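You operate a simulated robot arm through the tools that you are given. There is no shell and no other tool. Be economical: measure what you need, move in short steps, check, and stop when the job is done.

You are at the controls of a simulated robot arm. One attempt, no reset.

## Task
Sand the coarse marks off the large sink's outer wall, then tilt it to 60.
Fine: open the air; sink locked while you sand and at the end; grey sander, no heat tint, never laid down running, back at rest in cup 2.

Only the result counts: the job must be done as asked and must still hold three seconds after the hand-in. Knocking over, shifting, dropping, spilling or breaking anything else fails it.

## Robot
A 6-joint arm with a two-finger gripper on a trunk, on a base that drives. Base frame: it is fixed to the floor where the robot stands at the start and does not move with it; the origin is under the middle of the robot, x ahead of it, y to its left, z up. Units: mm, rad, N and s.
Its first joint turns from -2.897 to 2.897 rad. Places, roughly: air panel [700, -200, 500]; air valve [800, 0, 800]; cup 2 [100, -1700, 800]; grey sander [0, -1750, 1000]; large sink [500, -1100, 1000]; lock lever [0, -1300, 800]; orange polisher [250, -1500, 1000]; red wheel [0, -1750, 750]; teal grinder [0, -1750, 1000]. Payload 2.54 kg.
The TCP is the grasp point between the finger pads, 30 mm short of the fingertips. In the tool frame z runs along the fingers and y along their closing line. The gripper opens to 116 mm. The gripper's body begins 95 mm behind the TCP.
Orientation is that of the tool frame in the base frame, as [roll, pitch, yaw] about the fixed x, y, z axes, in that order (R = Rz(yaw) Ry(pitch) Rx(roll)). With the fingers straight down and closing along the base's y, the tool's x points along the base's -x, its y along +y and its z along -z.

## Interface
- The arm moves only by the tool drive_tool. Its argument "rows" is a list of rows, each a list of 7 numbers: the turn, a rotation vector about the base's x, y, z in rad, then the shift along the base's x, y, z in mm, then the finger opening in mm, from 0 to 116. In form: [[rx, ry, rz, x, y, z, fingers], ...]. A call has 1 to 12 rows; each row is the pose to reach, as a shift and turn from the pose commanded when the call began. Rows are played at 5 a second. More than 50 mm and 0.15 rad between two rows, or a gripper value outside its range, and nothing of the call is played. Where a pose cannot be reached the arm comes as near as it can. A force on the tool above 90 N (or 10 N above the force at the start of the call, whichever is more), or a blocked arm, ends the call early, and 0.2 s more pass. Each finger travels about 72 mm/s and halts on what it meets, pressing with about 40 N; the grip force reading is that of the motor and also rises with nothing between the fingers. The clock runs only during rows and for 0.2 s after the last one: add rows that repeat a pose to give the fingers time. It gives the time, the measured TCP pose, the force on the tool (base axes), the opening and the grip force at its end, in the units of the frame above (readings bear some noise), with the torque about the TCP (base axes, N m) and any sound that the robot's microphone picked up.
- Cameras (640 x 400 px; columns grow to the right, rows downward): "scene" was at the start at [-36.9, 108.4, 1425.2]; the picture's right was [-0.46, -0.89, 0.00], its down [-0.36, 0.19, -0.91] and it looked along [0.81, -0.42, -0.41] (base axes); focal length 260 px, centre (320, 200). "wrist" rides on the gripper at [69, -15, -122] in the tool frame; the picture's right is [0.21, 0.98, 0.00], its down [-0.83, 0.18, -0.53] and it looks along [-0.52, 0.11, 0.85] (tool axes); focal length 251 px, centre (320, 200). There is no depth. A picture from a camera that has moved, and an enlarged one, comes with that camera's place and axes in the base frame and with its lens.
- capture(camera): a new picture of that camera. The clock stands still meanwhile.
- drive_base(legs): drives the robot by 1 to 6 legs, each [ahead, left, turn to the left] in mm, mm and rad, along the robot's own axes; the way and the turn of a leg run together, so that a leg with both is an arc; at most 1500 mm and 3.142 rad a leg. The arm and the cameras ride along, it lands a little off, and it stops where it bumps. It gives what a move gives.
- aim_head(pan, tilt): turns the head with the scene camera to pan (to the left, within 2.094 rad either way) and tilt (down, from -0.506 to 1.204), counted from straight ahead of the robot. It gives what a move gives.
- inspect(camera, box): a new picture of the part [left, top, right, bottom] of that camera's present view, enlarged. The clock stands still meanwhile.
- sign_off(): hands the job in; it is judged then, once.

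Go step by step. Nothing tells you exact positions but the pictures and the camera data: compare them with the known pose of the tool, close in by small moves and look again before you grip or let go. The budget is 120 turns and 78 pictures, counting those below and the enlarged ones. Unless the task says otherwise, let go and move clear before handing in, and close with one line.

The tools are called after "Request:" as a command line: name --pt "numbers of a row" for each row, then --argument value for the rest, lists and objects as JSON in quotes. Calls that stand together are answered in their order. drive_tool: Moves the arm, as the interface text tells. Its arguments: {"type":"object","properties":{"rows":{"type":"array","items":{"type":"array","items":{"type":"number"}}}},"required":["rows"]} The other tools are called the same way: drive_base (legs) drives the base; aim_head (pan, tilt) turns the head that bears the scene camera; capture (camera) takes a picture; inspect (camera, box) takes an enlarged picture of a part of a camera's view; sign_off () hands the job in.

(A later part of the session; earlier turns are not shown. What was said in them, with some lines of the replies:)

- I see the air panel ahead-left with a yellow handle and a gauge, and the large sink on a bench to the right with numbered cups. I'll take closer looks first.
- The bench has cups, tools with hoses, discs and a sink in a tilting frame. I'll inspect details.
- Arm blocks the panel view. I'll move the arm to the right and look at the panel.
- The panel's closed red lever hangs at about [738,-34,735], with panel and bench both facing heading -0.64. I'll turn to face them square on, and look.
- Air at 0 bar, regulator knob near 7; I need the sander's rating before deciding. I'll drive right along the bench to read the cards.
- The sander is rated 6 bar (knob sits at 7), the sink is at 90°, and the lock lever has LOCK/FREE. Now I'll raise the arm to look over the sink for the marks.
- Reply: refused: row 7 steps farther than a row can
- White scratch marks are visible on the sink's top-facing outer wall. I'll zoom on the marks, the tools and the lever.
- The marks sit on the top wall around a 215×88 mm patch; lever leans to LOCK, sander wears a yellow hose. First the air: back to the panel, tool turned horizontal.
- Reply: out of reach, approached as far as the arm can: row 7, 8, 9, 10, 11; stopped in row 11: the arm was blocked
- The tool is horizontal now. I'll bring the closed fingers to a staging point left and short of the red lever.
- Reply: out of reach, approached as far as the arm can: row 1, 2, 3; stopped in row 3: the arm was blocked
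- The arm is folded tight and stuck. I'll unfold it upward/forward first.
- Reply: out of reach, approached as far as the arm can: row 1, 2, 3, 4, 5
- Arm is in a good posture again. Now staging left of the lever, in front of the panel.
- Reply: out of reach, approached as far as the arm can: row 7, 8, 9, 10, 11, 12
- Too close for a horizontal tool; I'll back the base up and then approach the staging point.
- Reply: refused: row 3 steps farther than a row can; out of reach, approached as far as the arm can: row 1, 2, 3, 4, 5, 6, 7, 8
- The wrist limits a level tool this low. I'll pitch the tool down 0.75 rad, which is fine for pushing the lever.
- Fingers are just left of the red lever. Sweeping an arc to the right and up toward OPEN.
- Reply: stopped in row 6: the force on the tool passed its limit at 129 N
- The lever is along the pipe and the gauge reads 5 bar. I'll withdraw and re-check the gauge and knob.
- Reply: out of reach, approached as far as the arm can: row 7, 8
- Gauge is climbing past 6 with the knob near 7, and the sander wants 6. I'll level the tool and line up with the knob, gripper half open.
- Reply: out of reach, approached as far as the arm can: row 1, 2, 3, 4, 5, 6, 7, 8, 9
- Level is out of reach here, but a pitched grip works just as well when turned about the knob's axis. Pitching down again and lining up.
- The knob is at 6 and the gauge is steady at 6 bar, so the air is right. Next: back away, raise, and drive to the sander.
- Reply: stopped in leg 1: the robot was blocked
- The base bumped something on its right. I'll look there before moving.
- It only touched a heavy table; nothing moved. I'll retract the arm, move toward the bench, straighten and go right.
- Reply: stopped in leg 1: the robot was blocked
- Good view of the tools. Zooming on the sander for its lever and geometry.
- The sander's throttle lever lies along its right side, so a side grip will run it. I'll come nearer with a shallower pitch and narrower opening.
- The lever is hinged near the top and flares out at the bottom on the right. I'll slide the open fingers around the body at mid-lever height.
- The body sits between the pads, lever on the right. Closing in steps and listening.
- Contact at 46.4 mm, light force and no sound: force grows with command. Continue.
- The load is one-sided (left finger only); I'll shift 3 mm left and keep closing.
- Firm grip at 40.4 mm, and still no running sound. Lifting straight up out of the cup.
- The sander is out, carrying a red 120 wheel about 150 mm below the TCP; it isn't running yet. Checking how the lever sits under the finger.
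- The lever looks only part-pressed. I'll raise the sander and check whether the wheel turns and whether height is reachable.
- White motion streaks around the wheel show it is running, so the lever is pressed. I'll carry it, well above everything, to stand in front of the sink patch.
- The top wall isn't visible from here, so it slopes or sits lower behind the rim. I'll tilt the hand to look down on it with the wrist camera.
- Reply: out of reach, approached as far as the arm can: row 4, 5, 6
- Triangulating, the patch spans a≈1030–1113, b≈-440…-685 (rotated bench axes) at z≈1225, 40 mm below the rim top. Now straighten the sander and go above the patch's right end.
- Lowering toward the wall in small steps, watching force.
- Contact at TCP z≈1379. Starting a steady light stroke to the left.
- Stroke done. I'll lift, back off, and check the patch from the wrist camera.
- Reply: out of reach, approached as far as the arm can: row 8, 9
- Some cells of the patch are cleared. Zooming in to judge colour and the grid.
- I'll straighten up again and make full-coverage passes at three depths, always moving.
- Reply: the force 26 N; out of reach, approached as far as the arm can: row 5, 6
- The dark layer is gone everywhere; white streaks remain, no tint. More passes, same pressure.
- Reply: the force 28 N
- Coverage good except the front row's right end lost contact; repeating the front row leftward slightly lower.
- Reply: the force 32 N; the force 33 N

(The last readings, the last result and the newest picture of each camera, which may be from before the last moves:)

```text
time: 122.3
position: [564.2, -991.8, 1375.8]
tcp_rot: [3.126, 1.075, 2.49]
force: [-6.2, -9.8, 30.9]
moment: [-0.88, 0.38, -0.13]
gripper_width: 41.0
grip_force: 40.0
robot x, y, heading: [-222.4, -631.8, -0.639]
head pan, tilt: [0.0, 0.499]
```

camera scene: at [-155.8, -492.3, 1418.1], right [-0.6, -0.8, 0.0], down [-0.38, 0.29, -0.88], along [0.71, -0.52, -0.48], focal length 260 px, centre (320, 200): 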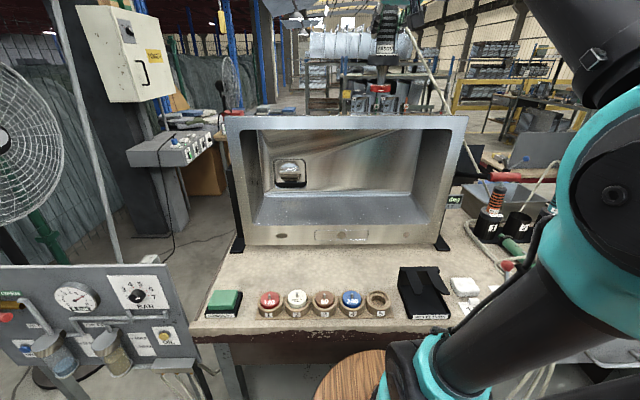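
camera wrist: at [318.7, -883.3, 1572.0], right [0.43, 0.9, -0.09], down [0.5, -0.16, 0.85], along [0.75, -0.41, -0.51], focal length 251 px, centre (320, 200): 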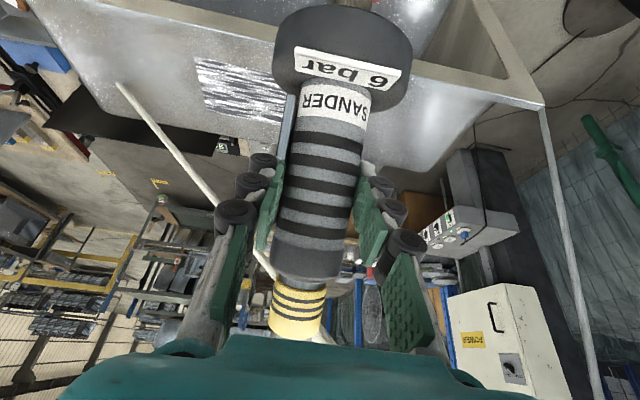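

Another full cycle of three rows before I look again.

Request:
drive_tool --pt "0 0 0 24 -18 1 0" --pt "0 0 0 11 -35 1 0" --pt "0 0 0 -2 -52.5 1 0" --pt "0 0 0 -15 -70 1 0" --pt "0 0 0 -28 -87 1 0" --pt "0 0 0 -41 -104.5 1 0" --pt "0 0 0 -54 -122 1 0" --pt "0 0 0 -67 -139 1 0" --pt "0 0 0 -80 -156.5 1 0" --pt "0 0 0 -93 -174 1 0" --pt "0 0 0 -106 -191 1 0"

Request:
drive_tool --pt "0 0 0 24 -18 -0.3 0" --pt "0 0 0 37 -1 -0.3 0" --pt "0 0 0 50 16.5 -0.3 0" --pt "0 0 0 63 34 -0.3 0" --pt "0 0 0 76 51 -0.3 0" --pt "0 0 0 89 68.5 -0.3 0" --pt "0 0 0 102 86 -0.3 0" --pt "0 0 0 115 103 -0.3 0" --pt "0 0 0 128 120.5 -0.3 0" --pt "0 0 0 141 138 -0.3 0" --pt "0 0 0 154 155 -0.3 0"

Request:
drive_tool --pt "0 0 0 -24 18 0 0" --pt "0 0 0 -48 36 0 0" --pt "0 0 0 -61 18.7 -0.5 0" --pt "0 0 0 -74 1.4 -0.5 0" --pt "0 0 0 -87 -16 -0.5 0" --pt "0 0 0 -100 -33 -0.5 0" --pt "0 0 0 -113 -50.5 -0.5 0" --pt "0 0 0 -126 -68 -0.5 0" --pt "0 0 0 -139 -85 -1 0" --pt "0 0 0 -152 -102.5 -1.5 0" --pt "0 0 0 -165 -120 -2 0" --pt "0 0 0 -178 -137 -2 0"

```text
time: 124.7
position: [458.2, -1182.2, 1376.2]
tcp_rot: [3.127, 1.073, 2.493]
force: [0.2, -0.4, -6.9]
moment: [0.02, 0.11, -0.04]
gripper_width: 40.1
grip_force: 40.3
robot x, y, heading: [-219.6, -628.0, -0.64]
head pan, tilt: [0.0, 0.499]
```

```text
time: 127.1
position: [612.5, -1026.6, 1375.7]
tcp_rot: [3.126, 1.074, 2.492]
force: [-0.1, 0.7, -2.6]
moment: [-0.06, 0.0, 0.01]
gripper_width: 40.3
grip_force: 40.3
robot x, y, heading: [-222.3, -630.9, -0.637]
head pan, tilt: [0.0, 0.499]
```

```text
time: 129.7
position: [434.5, -1163.2, 1375.5]
tcp_rot: [3.129, 1.074, 2.497]
force: [7.6, 9.8, 33.4]
moment: [0.43, -0.92, 0.22]
gripper_width: 40.0
grip_force: 39.6
robot x, y, heading: [-219.2, -631.1, -0.639]
head pan, tilt: [0.0, 0.499]
```

Contact height crept down ~3 mm, so the sander has slid a bit in the grip. Time for a look.

Request:
drive_tool --pt "0 0 0 6 8 10 0" --pt "0 0 0 6 8 55 0" --pt "0 0 0 6 8 100 0" --pt "0 0 0 20 45 110 0" --pt "0 0 0 30 88 110 0" --pt "0 0 0 40 130 110 0" --pt "0 0 0 45 170 110 0" --pt "0 0 0 50 210 110 0" --pt "0 0 0 50 250 110 0"

Request:
drive_tool --pt "0.072 0.096 0 -4 15 0 0" --pt "0.144 0.192 0 -8 30 0 0" --pt "0.216 0.288 0 -12 45 0 0" --pt "0.288 0.384 0 -14 55 0 0" --pt "0.36 0.48 0 -14 55 0 0" --pt "0.36 0.48 0 -14 55 0 0"

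Request:
inspect --camera "wrist" --box '[80, 0, 320, 150]'

```text
time: 131.7
position: [484.7, -912.7, 1483.9]
tcp_rot: [3.125, 1.074, 2.489]
force: [0.2, -0.9, -7.6]
moment: [0.04, 0.06, 0.03]
gripper_width: 39.5
grip_force: 40.2
robot x, y, heading: [-223.4, -628.3, -0.642]
head pan, tilt: [0.0, 0.499]
```

```text
time: 133.1
position: [470.5, -857.7, 1481.2]
tcp_rot: [3.131, 0.474, 2.495]
force: [-0.5, 0.4, -7.1]
moment: [-0.02, -0.05, 0.0]
gripper_width: 40.1
grip_force: 40.6
robot x, y, heading: [-220.9, -631.8, -0.638]
head pan, tilt: [0.0, 0.499]
```

```text
2.67 times, centred on (200, 75) of wrist
camera zoom: at [367.0, -801.3, 1557.8], right [0.43, 0.9, -0.09], down [0.5, -0.15, 0.85], along [0.75, -0.41, -0.51], focal length 670 px, centre (640, 533)
```

zoom: 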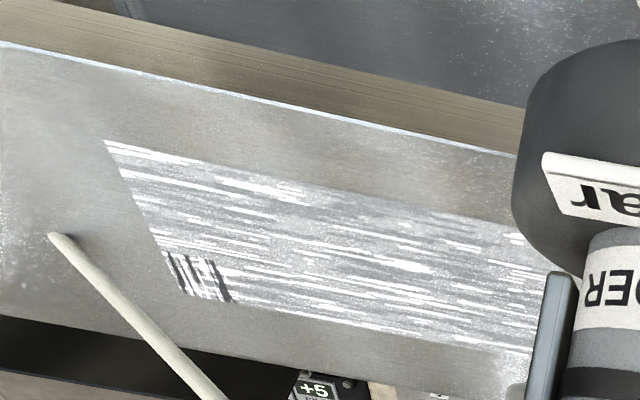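

The back-right cell now shows crosswise streaks (from my sideways step under contact). Closer look to understand the texture.

Request:
inspect --camera "wrist" --box '[110, 40, 240, 125]'

```text
4.71 times, centred on (175, 82) of wrist
camera zoom: at [367.0, -801.3, 1557.8], right [0.43, 0.9, -0.09], down [0.5, -0.15, 0.85], along [0.75, -0.41, -0.51], focal length 1183 px, centre (1002, 753)
```

zoom: 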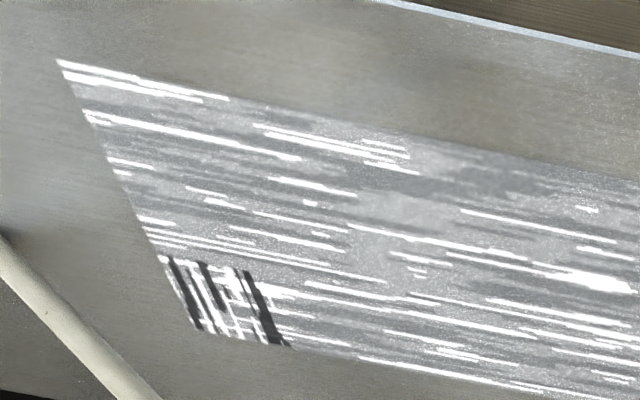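

I read it as: dark/white high-contrast = coarse marks, and cross-wise motion in contact scratches anew. I'll re-sand that corner strictly along the grain, lifting before any sideways move.

Request:
drive_tool --pt "-0.072 -0.096 0 -23.5 -31.4 5 0" --pt "-0.144 -0.192 0 -47 -62.8 5 0" --pt "-0.216 -0.288 0 -70.5 -94.2 5 0" --pt "-0.288 -0.384 0 -94 -125.6 5 0" --pt "-0.36 -0.48 0 -117.6 -157 5 0" --pt "-0.36 -0.48 0 -83 -183 5 0" --pt "-0.36 -0.48 0 -48 -209 5 0" --pt "-0.36 -0.48 0 -13.5 -235 5 0" --pt "-0.36 -0.48 0 21 -261 5 0" --pt "-0.36 -0.48 0 56 -287 0 0" --pt "-0.36 -0.48 0 56 -287 -43 0" --pt "-0.36 -0.48 0 56 -287 -86 0"

Request:
drive_tool --pt "0 0 0 0 0 -16 0" --pt "0 0 0 -6 -8 -18 0" --pt "0 0 0 -12 -16 -20 0" --pt "0 0 0 -18 -24 -21.5 0"

```text
time: 135.7
position: [527.2, -1146.5, 1398.2]
tcp_rot: [3.129, 1.073, 2.494]
force: [0.0, 0.1, -7.5]
moment: [0.07, 0.03, 0.03]
gripper_width: 39.9
grip_force: 40.0
robot x, y, heading: [-222.8, -631.1, -0.639]
head pan, tilt: [0.0, 0.499]
```

```text
time: 136.7
position: [507.3, -1169.9, 1375.7]
tcp_rot: [3.125, 1.071, 2.495]
force: [0.9, 0.3, -6.8]
moment: [0.03, 0.06, -0.02]
gripper_width: 39.6
grip_force: 40.1
robot x, y, heading: [-226.3, -633.3, -0.634]
head pan, tilt: [0.0, 0.499]
```

Request:
drive_tool --pt "0 0 0 -6 -8 -1 0" --pt "0 0 0 -14 -18.7 -2 0" --pt "0 0 0 -22 -29.3 -2 0"

Request:
drive_tool --pt "0 0 0 10 13 -1 0" --pt "0 0 0 20 26.7 -1 0" --pt "0 0 0 10 13 -1 0" --pt "0 0 0 -4 -5.3 -1 0"

```text
time: 137.5
position: [486.1, -1197.7, 1375.1]
tcp_rot: [3.128, 1.075, 2.494]
force: [2.6, 1.7, 5.2]
moment: [0.05, -0.33, 0.07]
gripper_width: 39.7
grip_force: 39.4
robot x, y, heading: [-223.4, -628.0, -0.642]
head pan, tilt: [0.0, 0.499]
```

```text
time: 138.5
position: [482.2, -1202.1, 1374.2]
tcp_rot: [3.13, 1.074, 2.492]
force: [6.5, 7.1, 25.3]
moment: [0.39, -1.3, 0.16]
gripper_width: 39.8
grip_force: 40.6
robot x, y, heading: [-221.8, -630.9, -0.639]
head pan, tilt: [0.0, 0.499]
```

Request:
drive_tool --pt "0 0 0 14 18.7 0 0" --pt "0 0 0 28 37.3 0 0" --pt "0 0 0 42 56 0 0" --pt "0 0 0 28 37.3 0 0" --pt "0 0 0 14 18.7 0 0" --pt "0 0 0 0 0 0 0" --pt "0 0 0 -6 -8 0 0" --pt "0 0 0 8 10.7 0 0" --pt "0 0 0 22 29.3 0 0" --pt "0 0 0 36 48 0 0" --pt "0 0 0 50 66.7 0 0" --pt "0 0 0 64 85.3 0 0"

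Request:
drive_tool --pt "0 0 0 14 18.7 0 0" --pt "0 0 0 28 37.3 0 0" --pt "0 0 0 42 56 0 0" --pt "0 0 0 56 74.7 0 0" --pt "0 0 0 66 88 0 0" --pt "0 0 0 72 96 20 0" --pt "0 0 0 72 96 65 0" --pt "0 0 0 72 96 110 0" --pt "0 0 0 45 127 110 0" --pt "0 0 0 10 153 110 0" --pt "0 0 0 -25 179 110 0" --pt "0 0 0 -55 208 110 0"

Request:
drive_tool --pt "0.072 0.096 0 -10 15 0 0" --pt "0.144 0.192 0 -20 30 0 0" --pt "0.216 0.288 0 -30 45 0 0" --pt "0.288 0.384 0 -35 50 0 0" --pt "0.36 0.48 0 -35 50 0 0" --pt "0.36 0.48 0 -35 50 0 0"

Request:
inspect --camera "wrist" --box '[80, 10, 290, 140]'

```text
time: 141.1
position: [547.6, -1118.6, 1373.7]
tcp_rot: [3.127, 1.073, 2.492]
force: [-0.8, -1.5, 3.2]
moment: [-0.31, 0.09, 0.0]
gripper_width: 39.7
grip_force: 40.0
robot x, y, heading: [-225.7, -630.6, -0.641]
head pan, tilt: [0.0, 0.499]
```

```text
time: 143.7
position: [493.4, -910.1, 1480.7]
tcp_rot: [3.128, 1.072, 2.492]
force: [1.4, -0.6, -8.5]
moment: [0.04, 0.06, 0.01]
gripper_width: 39.8
grip_force: 40.1
robot x, y, heading: [-223.7, -628.2, -0.638]
head pan, tilt: [0.0, 0.499]
```

```text
time: 145.1
position: [455.9, -860.2, 1483.6]
tcp_rot: [3.131, 0.472, 2.496]
force: [0.4, 0.2, -7.3]
moment: [-0.03, 0.0, -0.01]
gripper_width: 39.7
grip_force: 40.0
robot x, y, heading: [-226.0, -625.0, -0.636]
head pan, tilt: [0.0, 0.499]
```

```text
3.05 times, centred on (185, 75) of wrist
camera zoom: at [353.6, -803.6, 1559.8], right [0.43, 0.9, -0.09], down [0.5, -0.16, 0.85], along [0.75, -0.41, -0.51], focal length 766 px, centre (731, 581)
```

zoom: 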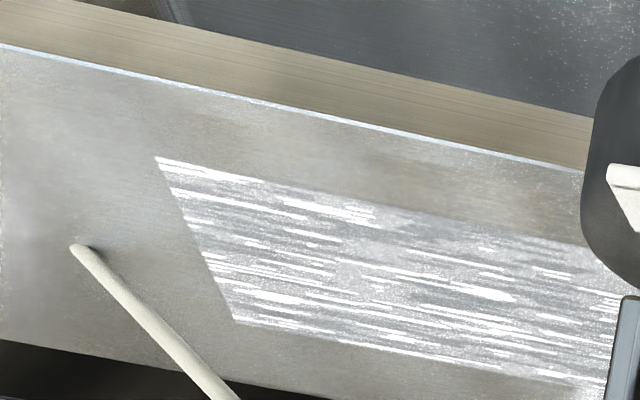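

The corner is restored to the uniform along-grain finish. Now checking the left end of the patch, hidden by the sander so far.

Request:
drive_tool --pt "0 0 0 -22.8 -30.4 0 0" --pt "0 0 0 -45.6 -60.8 0 0" --pt "0 0 0 -68.4 -91.2 0 0" --pt "0 0 0 -91.2 -121.6 0 0" --pt "0 0 0 -114 -152 0 0" --pt "0 0 0 -136.8 -182.4 0 0"

Request:
inspect --camera "wrist" --box '[380, 0, 620, 150]'

```text
time: 146.5
position: [319.3, -1043.1, 1483.0]
tcp_rot: [3.132, 0.472, 2.497]
force: [0.3, 1.2, -7.6]
moment: [-0.03, 0.0, -0.07]
gripper_width: 39.9
grip_force: 39.9
robot x, y, heading: [-223.4, -627.9, -0.632]
head pan, tilt: [0.0, 0.499]
```

```text
2.67 times, centred on (500, 75) of wrist
camera zoom: at [216.7, -986.3, 1559.4], right [0.43, 0.9, -0.09], down [0.5, -0.15, 0.85], along [0.75, -0.41, -0.51], focal length 670 px, centre (-160, 533)
```

zoom: 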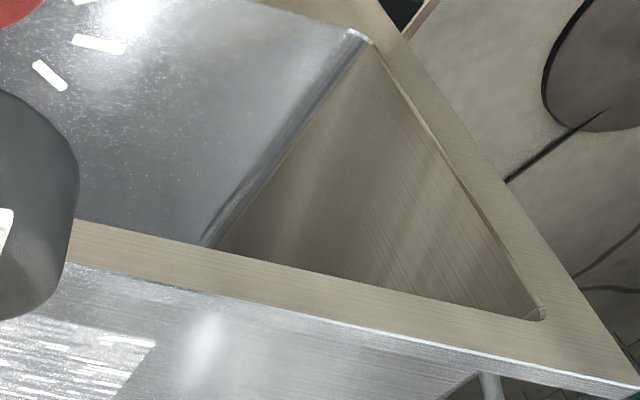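

Request:
inspect --camera "wrist" --box '[370, 100, 500, 190]'

```text
4.44 times, centred on (435, 145) of wrist
camera zoom: at [216.7, -986.3, 1559.4], right [0.43, 0.9, -0.09], down [0.5, -0.15, 0.85], along [0.75, -0.41, -0.51], focal length 1118 px, centre (-191, 444)
```

zoom: 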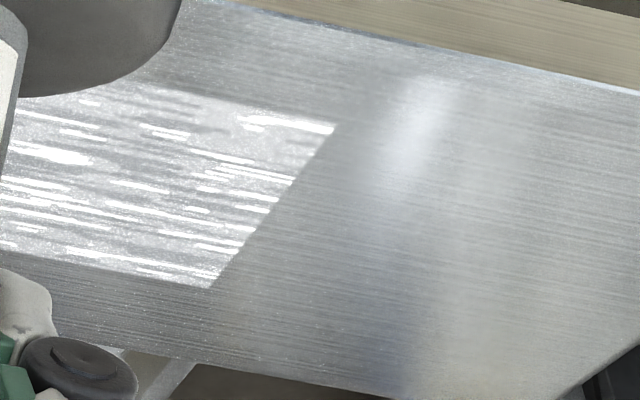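

The patch is uniform along the grain with no coarse marks, cross scratches or tint. Now straighten the sander and carry it back to cup 2.

Request:
drive_tool --pt "-0.072 -0.096 0 0 0 0 0" --pt "-0.144 -0.192 0 0 0 0 0" --pt "-0.216 -0.288 0 0 0 0 0" --pt "-0.288 -0.384 0 0 0 0 0" --pt "-0.361 -0.4815 0 0 0 0 0" --pt "-0.361 -0.4815 0 0 0 0 0"

Request:
drive_base --legs '[[-50, 0, 0], [0, -650, 0], [50, 0, 0]]'

```text
time: 147.9
position: [319.7, -1043.6, 1483.8]
tcp_rot: [3.127, 1.077, 2.493]
force: [-0.1, 0.6, -6.9]
moment: [0.05, 0.15, 0.0]
gripper_width: 39.7
grip_force: 39.9
robot x, y, heading: [-224.3, -634.2, -0.639]
head pan, tilt: [0.0, 0.499]
```

```text
time: 152.5
position: [-65.6, -1564.7, 1483.7]
tcp_rot: [3.127, 1.075, 2.496]
force: [0.7, 1.0, -8.1]
moment: [0.04, 0.07, -0.02]
gripper_width: 39.9
grip_force: 40.1
robot x, y, heading: [-605.4, -1153.5, -0.635]
head pan, tilt: [0.0, 0.499]
```

Request:
drive_tool --pt "0 0 -0.004 0 0 -44 0" --pt "0 0 -0.008 0 0 -88 0" --pt "0 0 -0.008 0 0 -132 0" --pt "0 0 -0.008 0 0 -176 0" --pt "0 0 -0.008 34 -27 -196 0" --pt "0 0 -0.008 68 -54 -216 0" --pt "0 0 -0.008 102 -81 -236 0" --pt "0 0 -0.008 136 -108 -256 0" --pt "0 0 -0.008 136 -108 -300 0" --pt "0 0 -0.008 136 -108 -345 0" --pt "0 0 -0.008 136 -108 -388 0" --pt "0 0 -0.008 136 -108 -388 0"

Request:
inspect --camera "scene" --box '[280, 100, 440, 250]'

```text
time: 155.1
position: [71.2, -1671.1, 1096.6]
tcp_rot: [3.126, 1.074, 2.486]
force: [0.4, -0.1, -8.2]
moment: [0.05, 0.11, 0.0]
gripper_width: 39.6
grip_force: 40.4
robot x, y, heading: [-604.4, -1151.1, -0.632]
head pan, tilt: [0.0, 0.499]
```

```text
2.67 times, centred on (360, 175) of scene
camera zoom: at [-542.0, -1013.5, 1418.1], right [-0.59, -0.8, 0.0], down [-0.39, 0.28, -0.88], along [0.71, -0.52, -0.48], focal length 695 px, centre (213, 267)
```

zoom: 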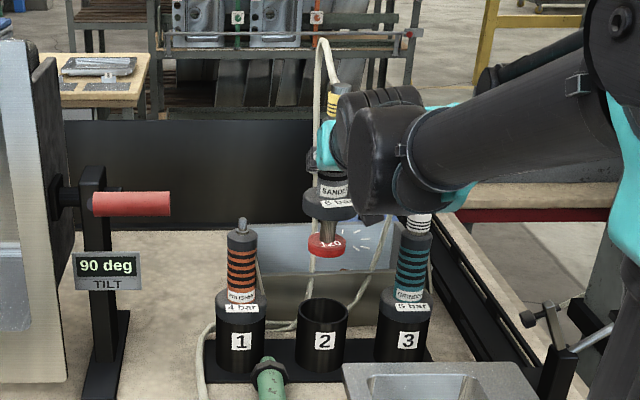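

Aligned over cup 2 just as when lifted. Lowering, watching force.

Request:
drive_tool --pt "0 0 0 -0.4 -1.8 -40 0" --pt "0 0 0 -0.4 -1.8 -75 0" --pt "0 0 0 -0.4 -1.8 -105 0" --pt "0 0 0 -0.4 -1.8 -130 0" --pt "0 0 0 -0.4 -1.8 -148 0" --pt "0 0 0 -0.4 -1.8 -153 0"

```text
time: 156.5
position: [69.8, -1673.9, 942.0]
tcp_rot: [3.13, 1.074, 2.487]
force: [0.8, 1.3, -6.9]
moment: [0.06, 0.06, 0.01]
gripper_width: 39.6
grip_force: 39.6
robot x, y, heading: [-609.6, -1150.3, -0.632]
head pan, tilt: [0.0, 0.499]
```

Request:
drive_tool --pt "0 0 0 0 0 -2 0" --pt "0 0 0 0 0 -5 0"

Request:
drive_tool --pt "0 0 0 0 0 0 38" --pt "0 0 0 0 0 0 38"

```text
time: 157.1
position: [70.2, -1672.3, 936.3]
tcp_rot: [3.128, 1.076, 2.486]
force: [-0.5, -0.3, -6.3]
moment: [0.06, 0.05, 0.04]
gripper_width: 39.8
grip_force: 39.5
robot x, y, heading: [-609.2, -1150.4, -0.637]
head pan, tilt: [0.0, 0.499]
```

```text
time: 157.7
position: [70.5, -1673.5, 936.8]
tcp_rot: [3.128, 1.075, 2.488]
force: [0.7, -0.2, -7.4]
moment: [0.05, 0.07, 0.03]
gripper_width: 39.8
grip_force: 39.9
robot x, y, heading: [-610.7, -1151.4, -0.636]
head pan, tilt: [0.0, 0.499]
```

Request:
drive_tool --pt "0 0 0 0 0 0 39.6" --pt "0 0 0 0 0 0 39.6"

Request:
drive_tool --pt "0 0 0 0 0 0 40.6" --pt "0 0 0 0 0 0 40.6"

```text
time: 158.3
position: [70.0, -1673.2, 937.1]
tcp_rot: [3.127, 1.076, 2.487]
force: [2.6, 1.9, 1.6]
moment: [0.01, -0.06, 0.05]
gripper_width: 41.2
grip_force: 1.0
robot x, y, heading: [-606.9, -1150.8, -0.635]
head pan, tilt: [0.0, 0.499]
```

```text
time: 158.9
position: [69.7, -1672.3, 936.7]
tcp_rot: [3.128, 1.076, 2.487]
force: [0.7, -0.6, -0.1]
moment: [0.05, -0.02, 0.0]
gripper_width: 41.6
grip_force: 0.6
robot x, y, heading: [-608.7, -1155.3, -0.634]
head pan, tilt: [0.0, 0.499]
```

The sander has settled in the cup and the lever is released. Opening and retreating.

Request:
drive_tool --pt "0 0 0 0 0 0 60" --pt "0 0 0 0 0 0 72" --pt "0 0 0 0 0 0 72" --pt "0 0 0 -28 21 8 72" --pt "0 0 0 -56 42 16 72" --pt "0 0 0 -88 66 25 72" --pt "0 0 0 -112 84 50 72" --pt "0 0 0 -136 102 80 72"

Request:
capture --camera "wrist"

```text
time: 160.7
position: [-65.4, -1569.5, 1017.9]
tcp_rot: [3.128, 1.075, 2.489]
force: [0.5, -0.4, 0.4]
moment: [0.02, 0.05, -0.04]
gripper_width: 71.9
grip_force: 0.1
robot x, y, heading: [-606.4, -1152.0, -0.636]
head pan, tilt: [0.0, 0.499]
```

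```text
6 pictures are left
camera wrist: at [-186.1, -1499.5, 1014.2], right [0.5, 0.84, -0.18], down [0.04, 0.19, 0.98], along [0.86, -0.5, 0.06], focal length 251 px, centre (320, 200)
```

wrist: 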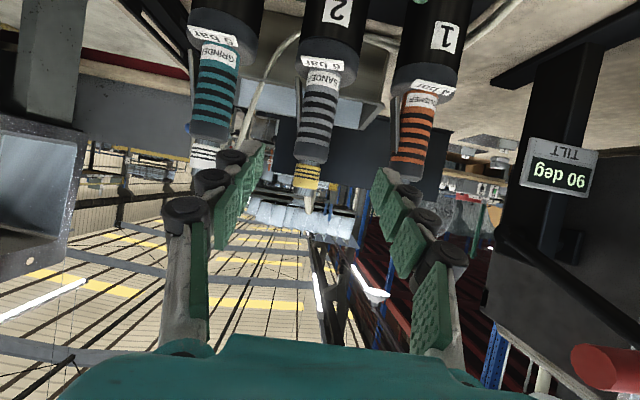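

The sander rests in cup 2. Next the lock lever: ball estimated at a≈779, b≈-1056, z≈848, base 53 mm nearer. I'll stage in front of it.

Request:
drive_tool --pt "0 0 0 -30 23 0 60" --pt "0 0 0 -60 45 0 60" --pt "0 0 0 -91 68 0 60" --pt "0 0 0 -121 90 0 60" --pt "0 0 0 -151 113 0 60" --pt "0 0 0 -127 145 -20 60" --pt "0 0 0 -103 177 -40 60" --pt "0 0 0 -79 209 -60 60" --pt "0 0 0 -56 240 -80 60" --pt "0 0 0 -32 272 -100 60" --pt "0 0 0 -8 304 -120 60"

Request:
capture --camera "wrist"

```text
time: 163.1
position: [-71.2, -1265.7, 897.4]
tcp_rot: [3.127, 1.074, 2.489]
force: [1.2, 1.6, 0.3]
moment: [-0.07, 0.04, -0.14]
gripper_width: 60.0
grip_force: 0.1
out of reach, approached as far as the arm can: row 4, 5, 6
robot x, y, heading: [-608.9, -1149.9, -0.641]
head pan, tilt: [0.0, 0.499]
```

```text
5 pictures are left
camera wrist: at [-192.2, -1193.7, 894.0], right [0.5, 0.84, -0.18], down [0.04, 0.19, 0.98], along [0.86, -0.5, 0.06], focal length 251 px, centre (320, 200)
```

wrist: 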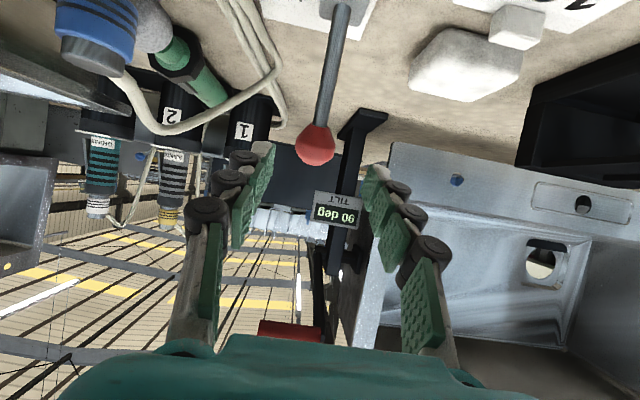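

The ball refines to a≈771, b≈-1059, z≈865, dead ahead of the fingers. Advancing and gripping it.

Request:
drive_tool --pt "0 0 0 17 -14 -10 60" --pt "0 0 0 34 -28 -20 60" --pt "0 0 0 50.4 -42.8 -31 60" --pt "0 0 0 50.4 -42.8 -31 40" --pt "0 0 0 50.4 -42.8 -31 20" --pt "0 0 0 50.4 -42.8 -31 20"

```text
time: 164.5
position: [-20.7, -1306.5, 870.9]
tcp_rot: [3.126, 1.073, 2.49]
force: [16.6, 24.4, -0.2]
moment: [0.31, -0.24, 0.36]
gripper_width: 31.7
grip_force: 45.2
out of reach, approached as far as the arm can: row 3, 4, 5, 6
robot x, y, heading: [-611.3, -1147.6, -0.635]
head pan, tilt: [0.0, 0.499]
```

Ball is gripped. Pulling it over its arc toward FREE while pitching the hand down for reach.

Request:
drive_tool --pt "0.072 0.096 0 -10 11 4 20" --pt "0.144 0.192 0 -22 20 7 20" --pt "0.216 0.288 0 -34 29 8 20" --pt "0.288 0.384 0 -46 38 7 20" --pt "0.36 0.48 0 -58 47 4 20" --pt "0.36 0.48 0 -70 56 -1 20"

```text
time: 165.9
position: [-93.5, -1252.8, 871.0]
tcp_rot: [3.133, 0.473, 2.492]
force: [0.3, -0.6, -0.5]
moment: [0.0, 0.05, -0.02]
gripper_width: 19.8
grip_force: 0.0
robot x, y, heading: [-611.5, -1148.4, -0.637]
head pan, tilt: [0.0, 0.499]
```

The ball slipped out. One look.

Request:
capture --camera "wrist"

```text
4 pictures are left
camera wrist: at [-194.5, -1194.7, 946.7], right [0.44, 0.9, -0.09], down [0.5, -0.16, 0.85], along [0.75, -0.42, -0.51], focal length 251 px, centre (320, 200)
```

wrist: 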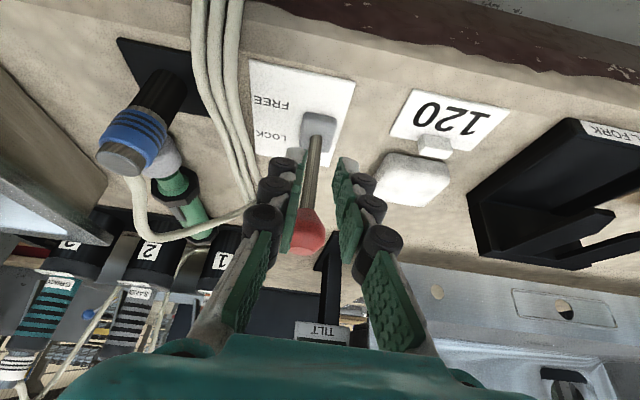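

The lever is still at LOCK, fingers in front of it. I'll go over the ball with closed fingers, drop behind it and pull.

Request:
drive_tool --pt "0 0 0 0 0 40 10" --pt "0 0 0 0 0 78 0" --pt "0 0 0 28 -21 78 0" --pt "0 0 0 56 -42 78 0" --pt "0 0 0 84 -63 78 0" --pt "0 0 0 112 -84 78 0" --pt "0 0 0 112 -84 45 0" --pt "0 0 0 112 -84 15 0" --pt "0 0 0 112 -84 -12 0"

```text
time: 167.9
position: [18.4, -1337.7, 857.4]
tcp_rot: [3.133, 0.474, 2.491]
force: [-0.3, 0.2, 0.1]
moment: [0.0, -0.04, 0.02]
gripper_width: 0.0
grip_force: 28.2
robot x, y, heading: [-606.9, -1155.2, -0.638]
head pan, tilt: [0.0, 0.499]
```

Request:
drive_tool --pt "0 0 0 -16 12 0 0" --pt "0 0 0 -32 24 2 0" --pt "0 0 0 -48 36 4 0" --pt "0 0 0 -64 48 4 0" --pt "0 0 0 -80 60 2 0" --pt "0 0 0 -92 69 0 0"

```text
time: 169.3
position: [-56.8, -1278.5, 862.9]
tcp_rot: [3.137, 0.497, 2.49]
force: [28.9, -24.0, 21.9]
moment: [0.12, 0.61, -0.06]
gripper_width: 5.8
grip_force: 28.4
robot x, y, heading: [-607.5, -1153.0, -0.642]
head pan, tilt: [0.0, 0.499]
stopped in row 6: the force on the tool passed its limit at 114 N (the readings are from after the stop); the commanded pose is now the measured one
```

The lever hit its end stop at FREE. Backing off, rising, and rolling the hand 90° so the fingers can straddle the tilt handle.

Request:
drive_tool --pt "0 0 0 12 -9 0 0" --pt "-0.05 0.04 0.12 12 -9 35 0" --pt "-0.1 0.078 0.25 12 -9 70 0" --pt "-0.15 0.116 0.375 12 -9 105 0" --pt "-0.205 0.155 0.5 8 -6 140 20" --pt "-0.26 0.195 0.628 0 0 170 40" --pt "-0.312 0.234 0.755 0 0 190 60" --pt "-0.365 0.274 0.883 0 0 200 60" --pt "-0.418 0.314 1.01 0 0 210 60" --pt "-0.47 0.353 1.137 0 0 220 60" --pt "-0.523 0.393 1.265 0 0 230 60" --pt "-0.578 0.434 1.398 0 0 240 60"

```text
time: 171.9
position: [-59.6, -1276.3, 1101.8]
tcp_rot: [-2.665, 0.014, -2.209]
force: [-0.7, 0.1, -1.1]
moment: [0.03, -0.01, 0.01]
gripper_width: 59.9
grip_force: 0.0
robot x, y, heading: [-606.0, -1149.7, -0.636]
head pan, tilt: [0.0, 0.499]
```

Request:
drive_tool --pt "-0.066 -0.088 0 24 -15 15 60" --pt "-0.132 -0.176 0 48 -31 30 60" --pt "-0.198 -0.264 0 72 -46 40 60" --pt "-0.264 -0.352 0 94.6 -62 48 60" --pt "-0.264 -0.352 0 94.6 -62 48 60"

Request:
capture --camera "scene"

```text
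time: 173.1
position: [35.6, -1337.7, 1149.3]
tcp_rot: [-2.225, 0.01, -2.204]
force: [0.9, 0.2, 0.3]
moment: [-0.01, -0.01, 0.0]
gripper_width: 59.7
grip_force: 0.2
robot x, y, heading: [-610.6, -1152.0, -0.638]
head pan, tilt: [0.0, 0.499]
```

```text
3 pictures are left
camera scene: at [-541.5, -1013.9, 1418.1], right [-0.59, -0.8, 0.0], down [-0.39, 0.28, -0.88], along [0.71, -0.52, -0.48], focal length 260 px, centre (320, 200)
```

scene: 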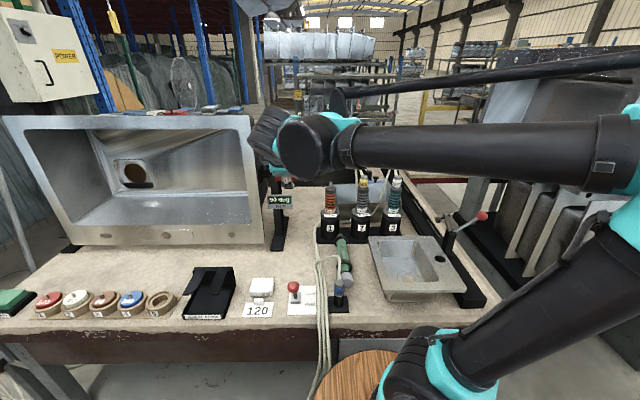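

The lever sits at FREE and the sink still reads 90. Advancing the open fingers around the handle bar, feeling for contact.

Request:
drive_tool --pt "0 0 0 12 -9 -11 60" --pt "0 0 0 24 -18 -22 60" --pt "0 0 0 36 -27 -33 60" --pt "0 0 0 48 -36 -44 60"

Request:
drive_tool --pt "0 0 0 0 0 0 45" --pt "0 0 0 0 0 0 36" --pt "0 0 0 0 0 0 36"

```text
time: 174.1
position: [82.0, -1375.2, 1105.2]
tcp_rot: [-2.224, 0.012, -2.204]
force: [-0.1, 0.2, 1.0]
moment: [-0.01, -0.01, -0.01]
gripper_width: 60.1
grip_force: 0.1
robot x, y, heading: [-610.4, -1155.4, -0.635]
head pan, tilt: [0.0, 0.499]
```

```text
time: 174.9
position: [81.9, -1374.0, 1106.6]
tcp_rot: [-2.226, 0.011, -2.203]
force: [0.3, 0.1, 1.2]
moment: [0.04, -0.03, 0.0]
gripper_width: 35.9
grip_force: 0.2
robot x, y, heading: [-610.9, -1153.2, -0.64]
head pan, tilt: [0.0, 0.499]
```

Request:
drive_tool --pt "0 0 0 0 0 0 30" --pt "0 0 0 0 0 0 24" --pt "0 0 0 0 0 0 18" --pt "0 0 0 0 0 0 18"

```text
time: 175.9
position: [83.3, -1375.7, 1106.0]
tcp_rot: [-2.224, 0.01, -2.205]
force: [10.3, -8.0, 11.3]
moment: [-0.18, 0.04, 0.09]
gripper_width: 29.4
grip_force: 8.5
robot x, y, heading: [-605.7, -1154.2, -0.636]
head pan, tilt: [0.0, 0.499]
```

The handle is gripped (29 mm bar at about a=892, z=1106). Swinging it up and back about the pivot by roughly 30°.

Request:
drive_tool --pt "0.0524 0.0698 0 5.8 -4.4 10.8 24" --pt "0.105 0.14 0 12.5 -9.4 21 24" --pt "0.157 0.209 0 19.8 -14.8 30.4 24" --pt "0.21 0.279 0 27.7 -20.8 38.9 24"

```text
time: 176.9
position: [111.4, -1394.2, 1145.3]
tcp_rot: [-2.576, 0.014, -2.21]
force: [-5.1, 5.4, -3.0]
moment: [-0.11, 0.02, 0.02]
gripper_width: 29.9
grip_force: 3.8
robot x, y, heading: [-610.2, -1152.2, -0.638]
head pan, tilt: [0.0, 0.499]
```

Moves freely with small forces. Completing the 30° and reading the display.

Request:
drive_tool --pt "0.0524 0.0698 0 8.5 -6.4 7.7 24" --pt "0.105 0.14 0 17.5 -13.1 14.4 24" --pt "0.105 0.14 0 17.5 -13.1 14.4 24"

Request:
inspect --camera "scene" --box '[230, 110, 350, 320]'

```text
time: 177.7
position: [127.0, -1407.6, 1159.0]
tcp_rot: [-2.749, 0.016, -2.211]
force: [-6.1, 4.5, -0.8]
moment: [-0.06, -0.06, 0.1]
gripper_width: 30.3
grip_force: 5.0
robot x, y, heading: [-610.4, -1151.8, -0.641]
head pan, tilt: [0.0, 0.499]
```

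```text
1.90 times, centred on (290, 215) of scene
camera zoom: at [-541.7, -1013.7, 1418.1], right [-0.59, -0.8, 0.0], down [-0.38, 0.28, -0.88], along [0.71, -0.52, -0.48], focal length 496 px, centre (377, 171)
```

zoom: 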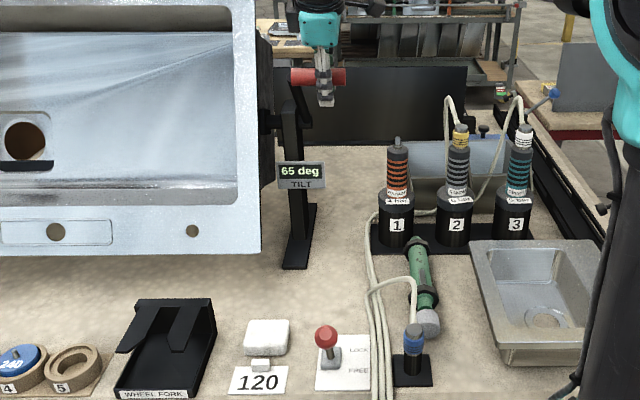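

Display reads 65°. From the chord the true radius is ≈175 mm, so another 5° is about 13 mm back and 7 mm up.

Request:
drive_tool --pt "0.026 0.035 0 5.4 -4 4 24" --pt "0.052 0.07 0 10.7 -8 7.4 24" --pt "0.052 0.07 0 10.7 -8 7.4 24" --pt "0.052 0.07 0 10.7 -8 7.4 30" --pt "0.052 0.07 0 10.7 -8 7.4 31"

Request:
inspect --camera "scene" --box '[250, 130, 330, 230]'

```text
time: 178.9
position: [138.8, -1416.8, 1166.7]
tcp_rot: [-2.837, 0.016, -2.213]
force: [-1.2, 0.1, -0.4]
moment: [-0.03, -0.03, 0.0]
gripper_width: 30.9
grip_force: 0.1
robot x, y, heading: [-609.3, -1152.9, -0.639]
head pan, tilt: [0.0, 0.499]
```

```text
4.00 times, centred on (290, 180) of scene
camera zoom: at [-541.4, -1013.9, 1418.1], right [-0.59, -0.8, 0.0], down [-0.39, 0.28, -0.88], along [0.71, -0.52, -0.48], focal length 1042 px, centre (440, 280)
```

zoom: 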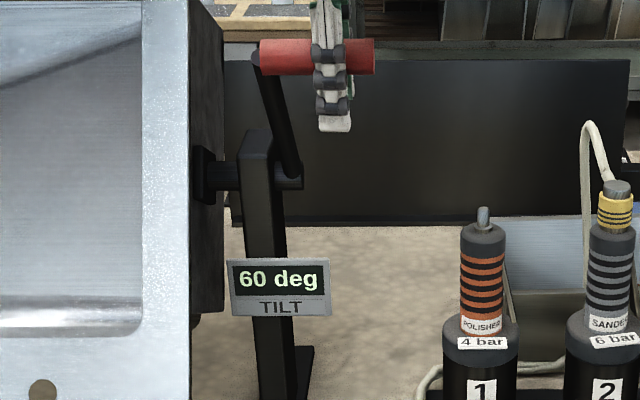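

It reads exactly 60°. Opening gently, withdrawing along the fingers, then heading in front of the lock lever.

Request:
drive_tool --pt "0 0 0 0 0 0 40" --pt "0 0 0 0 0 0 56" --pt "0 0 0 0 0 0 60" --pt "0 0 0 -8 6 32 60" --pt "0 0 0 -16 12 64 60" --pt "0 0 0 -24 18 95 60" --pt "0 0 0 -59 44 95 30" --pt "0 0 0 -94 70 95 0" --pt "0 0 0 -129 96 80 0" --pt "0 0 0 -164 122 60 0" --pt "0 0 0 -199 148 40 0" --pt "0 0 0 -234 174 20 0"

Request:
drive_tool --pt "0 0 0 -20 10 -40 0" --pt "0 0 0 -30 15 -88 0" --pt "0 0 0 -30 15 -136 0" --pt "0 0 0 -30 15 -184 0" --pt "0 0 0 -30 15 -232 0" --pt "0 0 0 -30 15 -265 0" --pt "0 0 0 -30 15 -265 0"

```text
time: 181.5
position: [-95.4, -1241.5, 1186.9]
tcp_rot: [-2.839, 0.013, -2.214]
force: [0.8, -0.6, -0.6]
moment: [0.03, 0.01, -0.02]
gripper_width: 0.2
grip_force: 28.9
robot x, y, heading: [-607.1, -1150.3, -0.635]
head pan, tilt: [0.0, 0.499]
```

```text
time: 183.1
position: [-124.6, -1227.9, 920.5]
tcp_rot: [-2.838, 0.016, -2.211]
force: [-0.4, -0.4, 0.6]
moment: [0.03, 0.02, -0.06]
gripper_width: 0.0
grip_force: 28.8
robot x, y, heading: [-607.8, -1152.8, -0.633]
head pan, tilt: [0.0, 0.499]
```

In front of the ball. Lowering and pushing it back to LOCK.

Request:
drive_tool --pt "0 0 0 0 -1 -30 0" --pt "0 0 0 0 -1 -54 0" --pt "0 0 0 16 -13 -54 0" --pt "0 0 0 32 -25 -54 0" --pt "0 0 0 48 -37 -51 0" --pt "0 0 0 62 -47.5 -50 0" --pt "0 0 0 74 -56.5 -51 0" --pt "0 0 0 84 -64 -54 0" --pt "0 0 0 92 -70 -56 0" --pt "0 0 0 100 -76 -58 0"

```text
time: 185.2
position: [-39.8, -1293.8, 863.0]
tcp_rot: [-2.852, 0.015, -2.208]
force: [-39.3, 29.1, 1.6]
moment: [0.1, 0.17, 0.0]
gripper_width: 0.1
grip_force: 28.8
robot x, y, heading: [-609.6, -1148.6, -0.632]
head pan, tilt: [0.0, 0.499]
stopped in row 10: the force on the tool passed its limit at 102 N (the readings are from after the stop); the commanded pose is now the measured one
```

The lever hit its LOCK stop just where expected. Backing away, rising clear, and taking the last look.

Request:
drive_tool --pt "0 0 0 -30 23 0 0" --pt "0 0 0 -62 46 10 0" --pt "0 0 0 -80 60 50 0" --pt "0 0 0 -80 60 98 0" --pt "0 0 0 -80 60 146 0" --pt "0 0 0 -96 30 180 0" --pt "0 0 0 -112 0 210 0" --pt "0 0 0 -128 -30 240 0" --pt "0 0 0 -144 -60 260 0" --pt "0 0 0 -160 -90 270 0"

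Request:
inspect --camera "scene" --box '[230, 130, 430, 320]'

```text
time: 187.4
position: [-194.0, -1385.4, 1133.1]
tcp_rot: [-2.849, 0.017, -2.211]
force: [-0.1, 0.0, 0.1]
moment: [-0.02, -0.04, -0.02]
gripper_width: 0.0
grip_force: 28.3
robot x, y, heading: [-608.1, -1149.6, -0.635]
head pan, tilt: [0.0, 0.499]
```

```text
2.11 times, centred on (330, 225) of scene
camera zoom: at [-542.3, -1013.4, 1418.1], right [-0.59, -0.8, 0.0], down [-0.39, 0.28, -0.88], along [0.71, -0.52, -0.48], focal length 548 px, centre (299, 147)
```

zoom: 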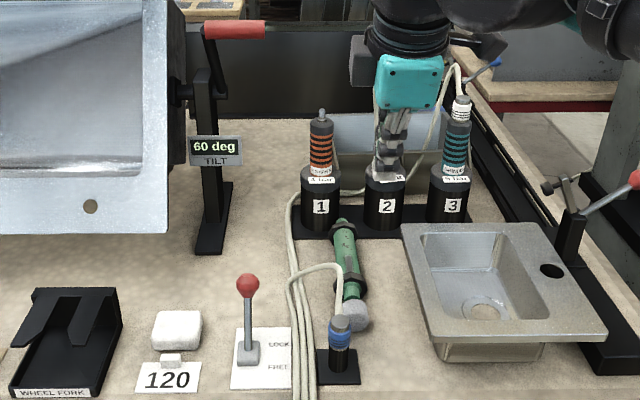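

The sink reads 60°, the lever is at LOCK, the sander rests in cup 2 and the arm is clear. Handing in.

Request:
sign_off

```text
The job is handed in.
```

I sanded the marked patch on the large sink's outer wall, then tilted the sink to 60° and locked it; it was locked while I sanded too. The patch is an even along-grain finish with no dark marks or heat tint, but it is still visibly streaked. More passes didn't change the streaks, so I took them to be the 120-grit finish. The air is open at 6 bar. The sander is back in cup 2 with its lever released; it was still running while I lowered it, and I loosened the grip a few millimetres above its seat. The base bumped a side table once, and nothing on it looked disturbed.
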